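You operate a simulated robot arm through the tools that you are given. There is no shell and no other tool. Be economical: measure what you need, move in short steps, check, and stop when the job is done.

Carry out the task below with a simulated robot arm. There is one attempt and no reset: what you move stays moved.

TASK
On the top of the gauge table, make the beige wooden liner and the orange cone change places.
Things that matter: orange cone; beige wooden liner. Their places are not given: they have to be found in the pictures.

It is judged by the outcome, as a careful person would: the job done as asked, and still so three seconds after it is handed in. It fails if anything else is knocked over, pushed out of place, dropped, spilled or broken.

THE ROBOT
A 7-joint arm with a two-finger parallel gripper, fixed in place. Base frame: the origin is at the foot of the arm, x ahead of it, y to its left, z up; the work surface is at about z = 0. Lengths are in m, angles in rad, forces in N, time in s.
With the tool pointing down near the work surface it reaches from about 0.24 to 0.62 m from the base axis. Its first joint turns from -1.152 to 1.152 rad. Payload 2.6 kg.
Tool frame: the origin (TCP) lies between the finger pads and is the grasp point; the fingertips stand 0.03 m ahead of it; z points along the fingers, y is the line along which they close. The gripper opens to 0.094 m. The fingers are 0.028 m wide and 0.01 m thick; the gripper's body (0.05 by 0.096 m) begins 0.055 m behind the TCP.
Orientation is told as [roll, pitch, yaw] about the base's x, y, z axes, in that order, counted from this pose: with the fingers straight down and closing along the base's y, the tool's x points along the base's -x, its y along +y and its z along -z.

THE INTERFACE
- The arm moves only by the tool apply_moves. Its argument "deltas" is one flat list of numbers, 7 for each row, row after row: the turn, a rotation vector about the base's x, y, z in units of 60 degrees (1.0 is 60 degrees), then the shift along the base's x, y, z in units of 200 mm (1.0 is 200 mm), then the finger opening in m, from 0 to 0.094. In form: [rx, ry, rz, dx, dy, dz, grip, rx, ry, rz, dx, dy, dz, grip, ...]. A call has 1 to 10 rows; each row is the pose to reach, as a shift and turn from the pose commanded when the call began. A call with a number of a shift or a turn outside -1 to 1 is refused whole. A row lasts 0.2 s, in which the tool goes at most 0.05 m and 0.15 rad; a call with a longer step from one row to the next is refused whole, and so is a gripper value outside its range. A pose out of reach is approached as far as the arm can. The call stops where the force on the tool passes 40 N (or 10 N more than at its start, if that is more) or the arm is blocked; 0.2 s more then pass. The fingers move at their own pace (about 0.072 m/s each) and stop on an object; they squeeze with about 31 N. The grip force told is the motor's: it shows also when the fingers shut on nothing. Time passes only in rows, and 0.2 s behind the last, so rows that repeat a pose let the fingers close. It gives the time, the measured TCP pose, the force on the tool (base axes), the opening and the grip force at its end, in the units of the frame above (readings bear some noise).
- Cameras (640 x 400 px; columns grow to the right, rows downward): "scene" is fixed at [0.042, 0.4483, 0.5481]; the picture's right is [-0.64, -0.77, 0.00], its down [-0.55, 0.46, -0.70] and it looks along [0.54, -0.45, -0.72] (base axes); focal length 324 px, centre (320, 200). "wrist" rides on the gripper at [-0.037, 0, -0.058] in the tool frame; the picture's right is [0.00, -1.00, 0.00], its down [0.97, 0.00, -0.24] and it looks along [0.24, 0.00, 0.97] (tool axes); focal length 218 px, centre (320, 200).
- get_image(camera): a new picture of that camera. No time passes.
- locate(camera, pixels): for up to 12 pixels [column, row] of the newest picture of that camera ("zoom" is the newest enlarged one), the place [x, y, z] in the base frame of the surface seen there, good to about 0.002 m. No time passes.
- close_up(camera, box): a new picture of the part [left, top, right, bottom] of that camera's present view, enlarged. No time passes.
- close_job(): hands the job in; it is judged then, once.

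Work in short steps. Measure before you move; look again where a grasp or a placing could have gone wrong, and mend it. You have 60 turns and 20 pictures in all, the two below and enlarged ones among them. Open the gripper and draw the arm clear of the work before you hand the job in, unless the task says otherwise; then end with one line.

The tools are called after "Request:" as name(argument=value, ...) on one line, values as JSON. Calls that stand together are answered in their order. apply_moves: Moves the arm, as the interface text tells. Its arguments: {"type":"object","properties":{"deltas":{"type":"array","items":{"type":"number"}}},"required":["deltas"]} The other tools are called the same way: get_image (camera) takes a picture; locate (camera, pixels) gives the place of the surface under pixels of a picture; close_up (camera, box) takes an enlarged picture of a part of a camera's view; close_job () hands the job in.

At the start:

```text
clock: 0.0
tcp_pos: [0.3075, 0.3227, 0.3204]
orientation: [0.001, 0.0, 0.001]
force: [0.4, -0.4, 0.6]
opening: 0.0939
grip_force: 0.0
```

scene: 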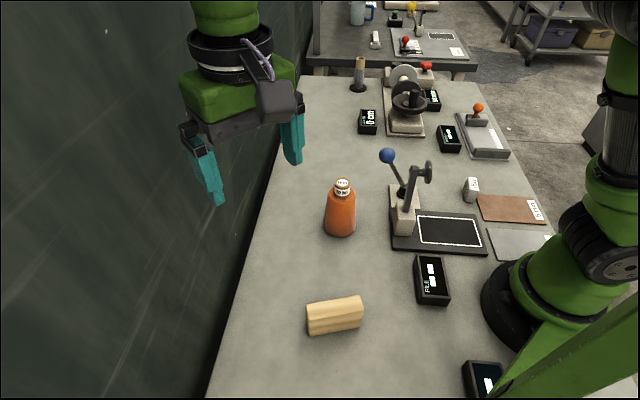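
wrist: 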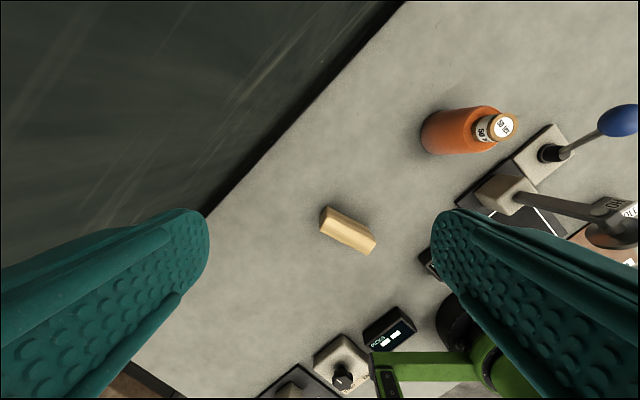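

The scene shows an orange tapered object near (340,210) and the beige block near (335,315). I'll enlarge both and measure them.

Request:
close_up(camera="scene", box=[260, 160, 420, 360])

Request:
locate(camera="scene", pixels=[[342, 183], [340, 232], [326, 225], [355, 225], [340, 200], [307, 304], [360, 296], [363, 312], [308, 320], [309, 335], [363, 327], [335, 308]])

Request:
locate(camera="wrist", pixels=[[328, 207], [374, 238], [320, 230], [366, 253], [350, 228], [424, 133], [502, 128], [436, 152], [436, 115], [470, 108], [470, 153], [300, 150]])

```text
2.00 times, centred on (340, 260) of scene
```

zoom: 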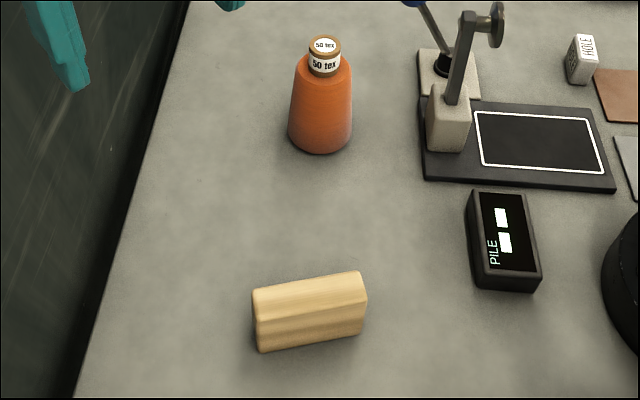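

```text
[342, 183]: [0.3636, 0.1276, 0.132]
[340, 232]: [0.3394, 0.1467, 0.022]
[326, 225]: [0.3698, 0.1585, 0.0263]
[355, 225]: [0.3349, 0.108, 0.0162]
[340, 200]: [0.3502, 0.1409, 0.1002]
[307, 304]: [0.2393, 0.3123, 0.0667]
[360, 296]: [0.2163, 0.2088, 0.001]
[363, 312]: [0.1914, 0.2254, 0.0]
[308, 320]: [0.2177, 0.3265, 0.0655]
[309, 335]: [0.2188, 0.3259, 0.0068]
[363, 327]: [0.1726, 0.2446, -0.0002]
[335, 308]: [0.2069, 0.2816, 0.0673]
```

```text
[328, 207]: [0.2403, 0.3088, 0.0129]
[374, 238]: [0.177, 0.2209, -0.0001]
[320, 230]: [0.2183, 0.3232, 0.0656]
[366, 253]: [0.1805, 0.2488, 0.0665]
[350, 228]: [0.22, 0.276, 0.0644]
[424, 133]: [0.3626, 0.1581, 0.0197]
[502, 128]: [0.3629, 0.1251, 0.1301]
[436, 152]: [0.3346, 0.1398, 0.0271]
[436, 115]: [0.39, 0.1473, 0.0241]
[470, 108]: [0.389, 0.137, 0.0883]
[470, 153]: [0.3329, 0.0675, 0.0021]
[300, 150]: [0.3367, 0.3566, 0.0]
```

The liner stands about 67 mm tall near (0.21, 0.28), and the cone is near (0.363, 0.128). I'll refine the corners and check the dark wall or edge on the left.

Request:
locate(camera="zoom", pixels=[[256, 292], [356, 275], [363, 300], [260, 316], [310, 295], [324, 38], [324, 50], [296, 90], [348, 90], [322, 90], [322, 145], [340, 72]])

Request:
locate(camera="scene", pixels=[[225, 370], [260, 230], [280, 160], [215, 330], [100, 330], [240, 200], [150, 150], [300, 250], [260, 330]])

```text
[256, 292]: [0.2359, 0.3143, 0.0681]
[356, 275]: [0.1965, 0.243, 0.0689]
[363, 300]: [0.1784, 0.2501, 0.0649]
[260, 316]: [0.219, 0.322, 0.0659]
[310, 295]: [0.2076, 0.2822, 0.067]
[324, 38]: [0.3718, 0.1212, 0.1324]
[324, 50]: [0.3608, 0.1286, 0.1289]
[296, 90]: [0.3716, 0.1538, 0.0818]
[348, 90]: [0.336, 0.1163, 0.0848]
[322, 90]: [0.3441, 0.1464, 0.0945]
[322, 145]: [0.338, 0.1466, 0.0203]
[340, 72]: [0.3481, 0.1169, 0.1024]
```

```text
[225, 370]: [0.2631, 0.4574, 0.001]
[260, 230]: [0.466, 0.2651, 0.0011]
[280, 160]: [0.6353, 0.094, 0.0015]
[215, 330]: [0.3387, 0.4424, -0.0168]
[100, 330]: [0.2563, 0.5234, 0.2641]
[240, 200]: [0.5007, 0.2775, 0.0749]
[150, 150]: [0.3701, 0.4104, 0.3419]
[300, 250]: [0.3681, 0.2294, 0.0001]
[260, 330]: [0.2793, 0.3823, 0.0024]
```

The wall lies roughly along x+y≈0.78, so there is room at (0.31, 0.24) for a temporary spot. I'll check how close the stand with the blue ball is to the cone.

Request:
locate(camera="scene", pixels=[[387, 155], [392, 248], [392, 190], [393, 215], [395, 180], [428, 173], [410, 180], [415, 275], [402, 190], [415, 185]])

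Request:
apply_moves(deltas=[0, 0, 0.13, 0, 0, 0, 0.094, 0, 0, 0.26, -0.1, -0.05, 0, 0.094, 0, 0, 0.39, -0.2, -0.1, 0, 0.094, 0, 0, 0.52, -0.3, -0.15, 0, 0.094, 0, 0, 0.65, -0.4, -0.2, 0, 0.094, 0, 0, 0.78, -0.4875, -0.206, 0, 0.094, 0, 0, 0.91, -0.4875, -0.206, -0.15, 0.094, 0, 0, 1.0, -0.4875, -0.206, -0.35, 0.094, 0, 0, 1.0, -0.4875, -0.206, -0.5, 0.094, 0, 0, 1.0, -0.4875, -0.206, -0.5, 0.094])

Request:
get_image(camera="wrist")

```text
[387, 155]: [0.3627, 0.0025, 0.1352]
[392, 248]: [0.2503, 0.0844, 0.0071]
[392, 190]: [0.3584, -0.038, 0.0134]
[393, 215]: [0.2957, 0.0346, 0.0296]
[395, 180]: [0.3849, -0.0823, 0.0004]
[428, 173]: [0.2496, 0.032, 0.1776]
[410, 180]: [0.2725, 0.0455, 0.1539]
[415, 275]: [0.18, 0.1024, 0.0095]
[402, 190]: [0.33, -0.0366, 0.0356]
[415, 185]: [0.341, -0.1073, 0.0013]
```

```text
clock: 2.2
tcp_pos: [0.2113, 0.2817, 0.2199]
orientation: [-0.001, 0.0, 1.048]
force: [-0.6, 1.0, 0.1]
opening: 0.0939
grip_force: 0.1
```

```text
16 pictures are left
```

wrist: 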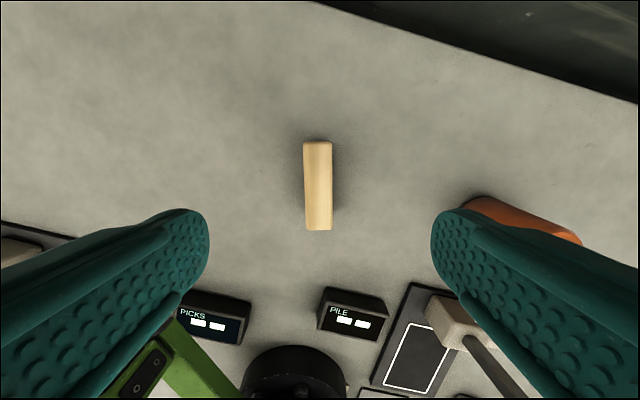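

The block is nearly aligned with the fingers: its top runs from (316,142) to (319,230). I'll measure the top corners.

Request:
locate(camera="wrist", pixels=[[306, 146], [329, 145], [308, 226], [330, 226], [318, 185], [318, 229], [317, 144]])

```text
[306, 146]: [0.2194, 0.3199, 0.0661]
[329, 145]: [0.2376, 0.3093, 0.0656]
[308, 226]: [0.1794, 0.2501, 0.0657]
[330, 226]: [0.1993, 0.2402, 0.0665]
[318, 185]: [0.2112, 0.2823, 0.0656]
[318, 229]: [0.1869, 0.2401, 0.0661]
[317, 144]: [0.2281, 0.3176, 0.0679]
```

The block's centre is about (0.209, 0.280) at a yaw of about 1.05, which matches the tool. I'll descend to z≈0.045 and close.

Request:
apply_moves(deltas=[0, 0, 0, -0.005, -0.0075, -0.2, 0.07, 0, 0, 0, -0.005, -0.0075, -0.4, 0.06, 0, 0, 0, -0.005, -0.0075, -0.6, 0.06, 0, 0, 0, -0.005, -0.0075, -0.75, 0.06, 0, 0, 0, -0.005, -0.0075, -0.877, 0.06, 0, 0, 0, -0.005, -0.0075, -0.877, 0.06, 0, 0, 0, -0.005, -0.0075, -0.877, 0, 0, 0, 0, -0.005, -0.0075, -0.877, 0, 0, 0, 0, -0.005, -0.0075, -0.877, 0])

```text
clock: 4.2
tcp_pos: [0.2097, 0.2792, 0.0438]
orientation: [0.0, -0.001, 1.047]
force: [-0.1, -0.7, -0.7]
opening: 0.0317
grip_force: 31.4
```

Gripped at an opening of 31.7 mm. I'll lift it, carry it to the temporary spot (0.31, 0.24), and lower it to 1 mm above its original height.

Request:
apply_moves(deltas=[0, 0, 0, 0, 0, 0.15, 0, 0, 0, 0, 0, 0, 0.3, 0, 0, 0, 0, 0.17, -0.07, 0.3, 0, 0, 0, 0, 0.34, -0.14, 0.3, 0, 0, 0, 0, 0.505, -0.2, 0.3, 0, 0, 0, 0, 0.505, -0.2, 0.2, 0, 0, 0, 0, 0.505, -0.2, 0.1, 0, 0, 0, 0, 0.505, -0.2, 0.03, 0, 0, 0, 0, 0.505, -0.2, 0.005, 0, 0, 0, 0, 0.505, -0.2, 0.005, 0])

Request:
get_image(camera="scene")

```text
clock: 6.4
tcp_pos: [0.311, 0.239, 0.0464]
orientation: [0.001, -0.001, 1.047]
force: [-0.2, -0.1, -1.1]
opening: 0.032
grip_force: 30.8
```

```text
15 pictures are left
```

scene: 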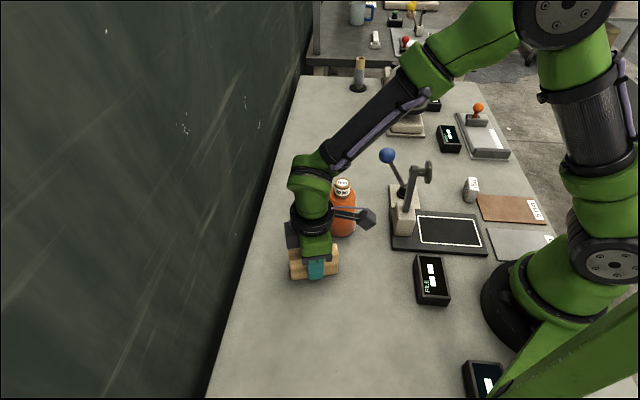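

The liner is at the temporary spot. I'll release it, rise straight up, and move over the cone.

Request:
apply_moves(deltas=[0, 0, 0, 0, 0, -0.003, 0.06, 0, 0, 0, 0, 0, -0.003, 0.06, 0, 0, 0, 0, 0, 0.15, 0.07, 0, 0, 0, 0, 0, 0.4, 0.094, 0, 0, 0, 0, 0, 0.6, 0.094, 0, 0, 0, 0, 0, 0.8, 0.094, 0, 0, 0, 0.1, -0.2, 0.9, 0.094, 0, 0, 0, 0.2, -0.4, 0.95, 0.094, 0, 0, 0, 0.265, -0.56, 0.95, 0.094, 0, 0, 0, 0.265, -0.56, 0.95, 0.094])

Request:
get_image(camera="wrist")

```text
clock: 8.6
tcp_pos: [0.3637, 0.1273, 0.2386]
orientation: [-0.001, 0.001, 1.047]
force: [0.2, 0.0, 0.7]
opening: 0.094
grip_force: 0.0
```

```text
14 pictures are left
```

wrist: 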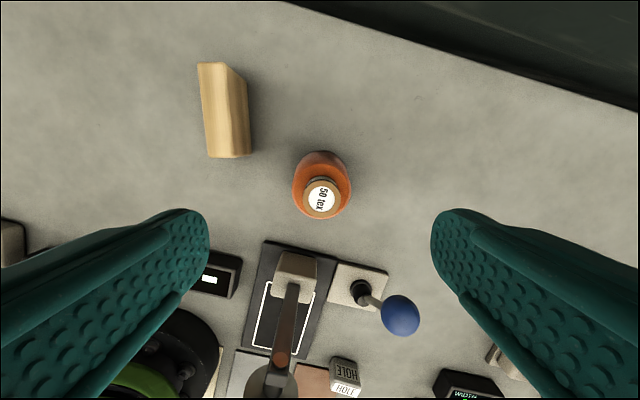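

The liner stands upright at the temporary spot. The cone's top centre is at about (321,199), so I'll measure it.

Request:
locate(camera="wrist", pixels=[[321, 199], [304, 199], [338, 199], [321, 182], [321, 214], [296, 190], [347, 190], [321, 155], [400, 316], [222, 148], [221, 66]])

```text
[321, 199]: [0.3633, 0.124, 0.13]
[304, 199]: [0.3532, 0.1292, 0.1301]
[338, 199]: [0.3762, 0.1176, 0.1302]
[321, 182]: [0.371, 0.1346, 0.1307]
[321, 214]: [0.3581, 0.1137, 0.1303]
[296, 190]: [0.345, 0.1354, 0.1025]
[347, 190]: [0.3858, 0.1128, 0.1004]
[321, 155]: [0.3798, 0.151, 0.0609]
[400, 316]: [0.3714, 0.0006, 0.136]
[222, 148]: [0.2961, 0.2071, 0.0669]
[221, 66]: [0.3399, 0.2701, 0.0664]
```

The cone's centre is about (0.365, 0.1245). I'll descend to z=0.082 so the fingertips are at about 0.052, then close.

Request:
apply_moves(deltas=[0, 0, 0, 0.01, -0.0175, -0.2, 0.094, 0, 0, 0, 0.01, -0.0175, -0.4, 0.094, 0, 0, 0, 0.01, -0.0175, -0.6, 0.094, 0, 0, 0, 0.01, -0.0175, -0.77, 0.094, 0, 0, 0, 0.01, -0.0175, -0.77, 0.094, 0, 0, 0, 0.01, -0.0175, -0.77, 0.03, 0, 0, 0, 0.01, -0.0175, -0.77, 0.03, 0, 0, 0, 0.01, -0.0175, -0.77, 0.03, 0, 0, 0, 0.01, -0.0175, -0.77, 0.03])

```text
clock: 10.6
tcp_pos: [0.3673, 0.1226, 0.0803]
orientation: [-0.001, 0.0, 1.046]
force: [0.3, -0.1, 0.0]
opening: 0.0617
grip_force: 31.3
```

Gripped at a 61.7 mm opening. I'll lift 0.12 m and check before carrying.

Request:
apply_moves(deltas=[0, 0, 0, 0, 0, 0.1, 0.03, 0, 0, 0, 0, 0, 0.25, 0.03, 0, 0, 0, 0, 0, 0.4, 0.03, 0, 0, 0, 0, 0, 0.6, 0.03, 0, 0, 0, 0, 0, 0.6, 0.03])

Request:
get_image(camera="scene")

```text
clock: 11.8
tcp_pos: [0.366, 0.1251, 0.2036]
orientation: [0.0, 0.001, 1.045]
force: [0.1, -0.4, -2.4]
opening: 0.0615
grip_force: 30.8
```

```text
13 pictures are left
```

scene: 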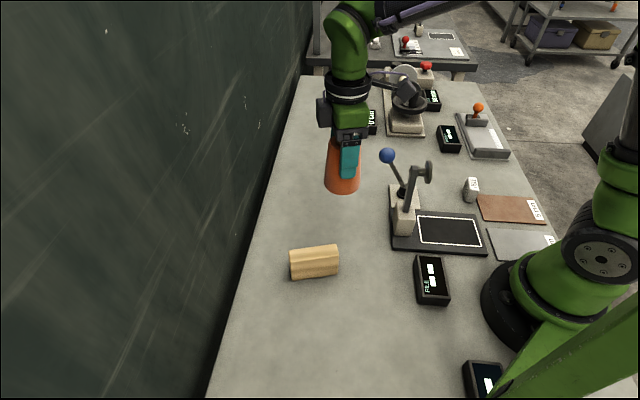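

The cone is lifted and held. I'll carry it above (0.209, 0.280) and lower part of the way.

Request:
apply_moves(deltas=[0, 0, 0, -0.13, 0.13, 0, 0.03, 0, 0, 0, -0.26, 0.26, 0, 0.03, 0, 0, 0, -0.39, 0.39, 0, 0.03, 0, 0, 0, -0.52, 0.52, 0, 0.03, 0, 0, 0, -0.65, 0.65, 0, 0.03, 0, 0, 0, -0.78, 0.7775, 0, 0.03, 0, 0, 0, -0.78, 0.7775, -0.2, 0.03, 0, 0, 0, -0.78, 0.7775, -0.4, 0.03, 0, 0, 0, -0.78, 0.7775, -0.5, 0.03, 0, 0, 0, -0.78, 0.7775, -0.5, 0.03])

Request:
apply_moves(deltas=[0, 0, 0, 0, 0, -0.05, 0.03, 0, 0, 0, 0, 0, -0.08, 0.03, 0, 0, 0, 0, 0, -0.095, 0.03, 0, 0, 0, 0, 0, -0.095, 0.03])

Request:
get_image(camera="scene")

```text
clock: 14.0
tcp_pos: [0.2085, 0.2806, 0.0986]
orientation: [-0.001, -0.001, 1.047]
force: [0.7, 0.6, -1.6]
opening: 0.0612
grip_force: 31.0
```

```text
clock: 15.0
tcp_pos: [0.2083, 0.2807, 0.0813]
orientation: [0.0, 0.001, 1.048]
force: [0.0, -0.1, -2.7]
opening: 0.0614
grip_force: 30.9
```

```text
12 pictures are left
```

scene: 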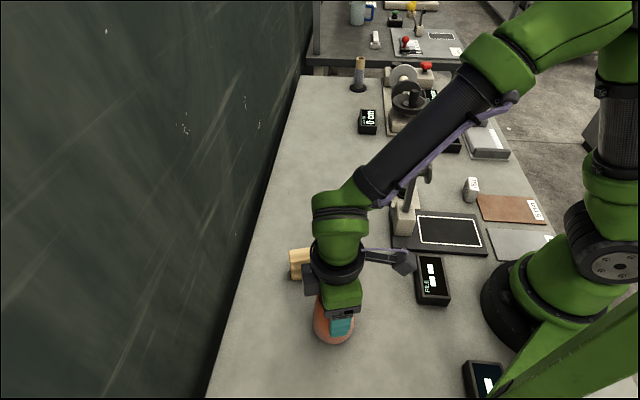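

The cone hangs about 1 mm above the table. I'll lower slightly, release, rise and move over the liner for a measurement.

Request:
apply_moves(deltas=[0, 0, 0, 0, 0, -0.006, 0.03, 0, 0, 0, 0, 0, -0.006, 0.094, 0, 0, 0, 0, 0, -0.006, 0.094, 0, 0, 0, 0, 0, 0.1, 0.094, 0, 0, 0, 0, 0, 0.3, 0.094, 0, 0, 0, 0, 0, 0.5, 0.094, 0, 0, 0, 0, 0, 0.7, 0.094, 0, 0, 0, 0.2, -0.1, 0.8, 0.094, 0, 0, 0, 0.4, -0.2, 0.8, 0.094, 0, 0, 0, 0.505, -0.2, 0.8, 0.094])

Request:
get_image(camera="wrist")

```text
clock: 17.2
tcp_pos: [0.3114, 0.2405, 0.2439]
orientation: [0.0, 0.0, 1.048]
force: [0.4, -0.1, 0.2]
opening: 0.0938
grip_force: 0.1
```

```text
11 pictures are left
```

wrist: 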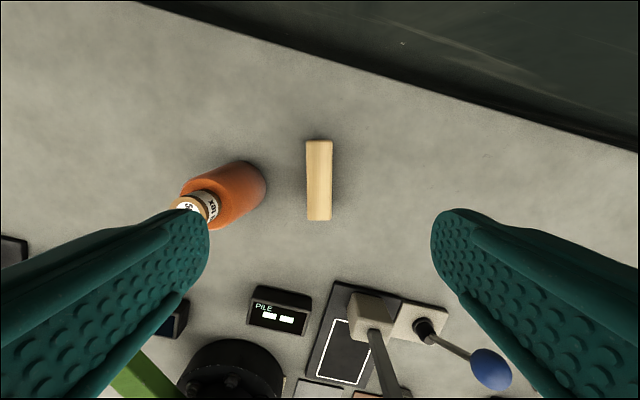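

The cone stands at the liner's old place, and the liner at (319,180) is under the tool. I'll narrow the fingers, descend and grip.

Request:
apply_moves(deltas=[0, 0, 0, 0, 0, -0.15, 0.07, 0, 0, 0, 0, 0, -0.3, 0.06, 0, 0, 0, 0, 0, -0.5, 0.06, 0, 0, 0, 0, 0, -0.7, 0.06, 0, 0, 0, 0, 0, -0.87, 0.06, 0, 0, 0, 0, 0, -0.985, 0.06, 0, 0, 0, 0, 0, -0.985, 0, 0, 0, 0, 0, 0, -0.985, 0, 0, 0, 0, 0, 0, -0.985, 0])

```text
clock: 19.2
tcp_pos: [0.3103, 0.2424, 0.0436]
orientation: [0.0, 0.0, 1.047]
force: [-0.2, 0.0, 0.6]
opening: 0.0321
grip_force: 31.4
```

Gripped. I'll lift it, carry it to the cone's old place (0.365, 0.1245), and lower it.

Request:
apply_moves(deltas=[0, 0, 0, 0, 0, 0.15, 0, 0, 0, 0, 0, 0, 0.3, 0, 0, 0, 0, 0.09, -0.19, 0.3, 0, 0, 0, 0, 0.18, -0.38, 0.3, 0, 0, 0, 0, 0.275, -0.5775, 0.3, 0, 0, 0, 0, 0.275, -0.5775, 0.18, 0, 0, 0, 0, 0.275, -0.5775, 0.08, 0, 0, 0, 0, 0.275, -0.5775, 0.02, 0, 0, 0, 0, 0.275, -0.5775, 0.003, 0, 0, 0, 0, 0.275, -0.5775, 0.0, 0])

Request:
get_image(camera="scene")

```text
clock: 21.4
tcp_pos: [0.3655, 0.1249, 0.046]
orientation: [0.001, -0.001, 1.048]
force: [0.2, 0.5, -0.3]
opening: 0.0318
grip_force: 30.8
```

```text
10 pictures are left
```

scene: 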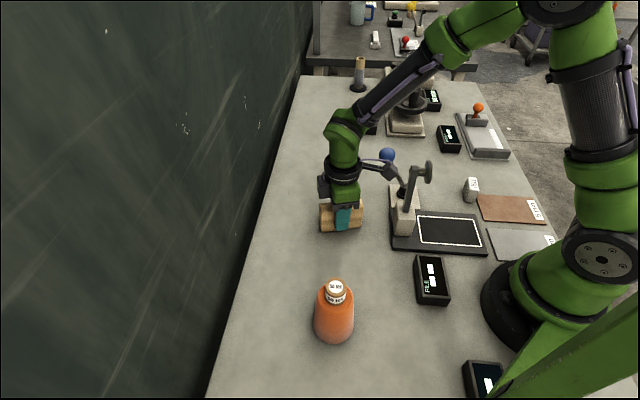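

The liner is down at the cone's old place. I'll release, go straight up, and back off to the side.

Request:
apply_moves(deltas=[0, 0, 0, 0, 0, -0.002, 0.06, 0, 0, 0, 0, 0, -0.002, 0.06, 0, 0, 0, 0, 0, 0.15, 0.06, 0, 0, 0, 0, 0, 0.35, 0.07, 0, 0, 0, 0, 0, 0.55, 0.09, 0, 0, 0, 0, 0, 0.75, 0.09, 0, 0, 0, 0, 0, 0.95, 0.09, 0, 0, 0, -0.1, 0.2, 1.0, 0.09, 0, 0, 0, -0.15, 0.4, 1.0, 0.09, 0, 0, 0, -0.2, 0.6, 1.0, 0.09])

Request:
get_image(camera="scene")

Request:
get_image(camera="wrist")

```text
clock: 23.6
tcp_pos: [0.3272, 0.2454, 0.2448]
orientation: [0.0, 0.001, 1.047]
force: [-0.5, -0.5, 0.0]
opening: 0.0902
grip_force: 0.0
```

```text
9 pictures are left
```

scene: 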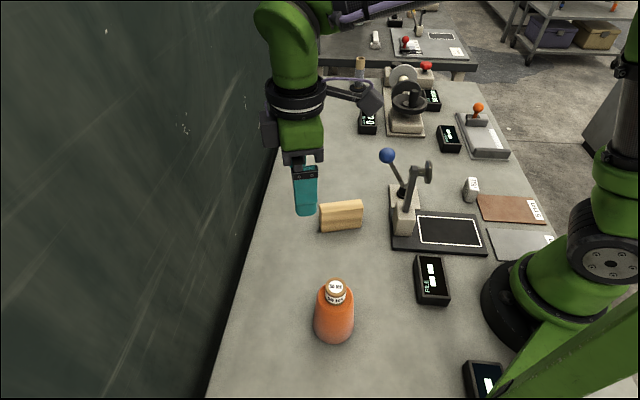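

```text
8 pictures are left
```

wrist: 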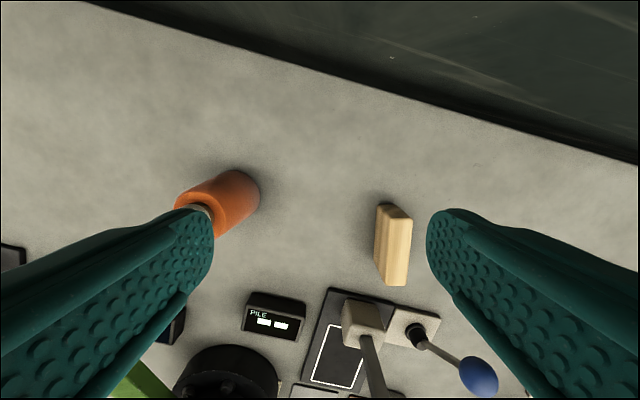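

Both objects stand upright in each other's places, nothing else has moved, and the arm is clear with the gripper open. I'm handing the job in.

Request:
close_job()

```text
The job is handed in.
```

The beige wooden liner and the orange cone have changed places: both stand upright, nothing else was disturbed in the final pictures, and the job is handed in.
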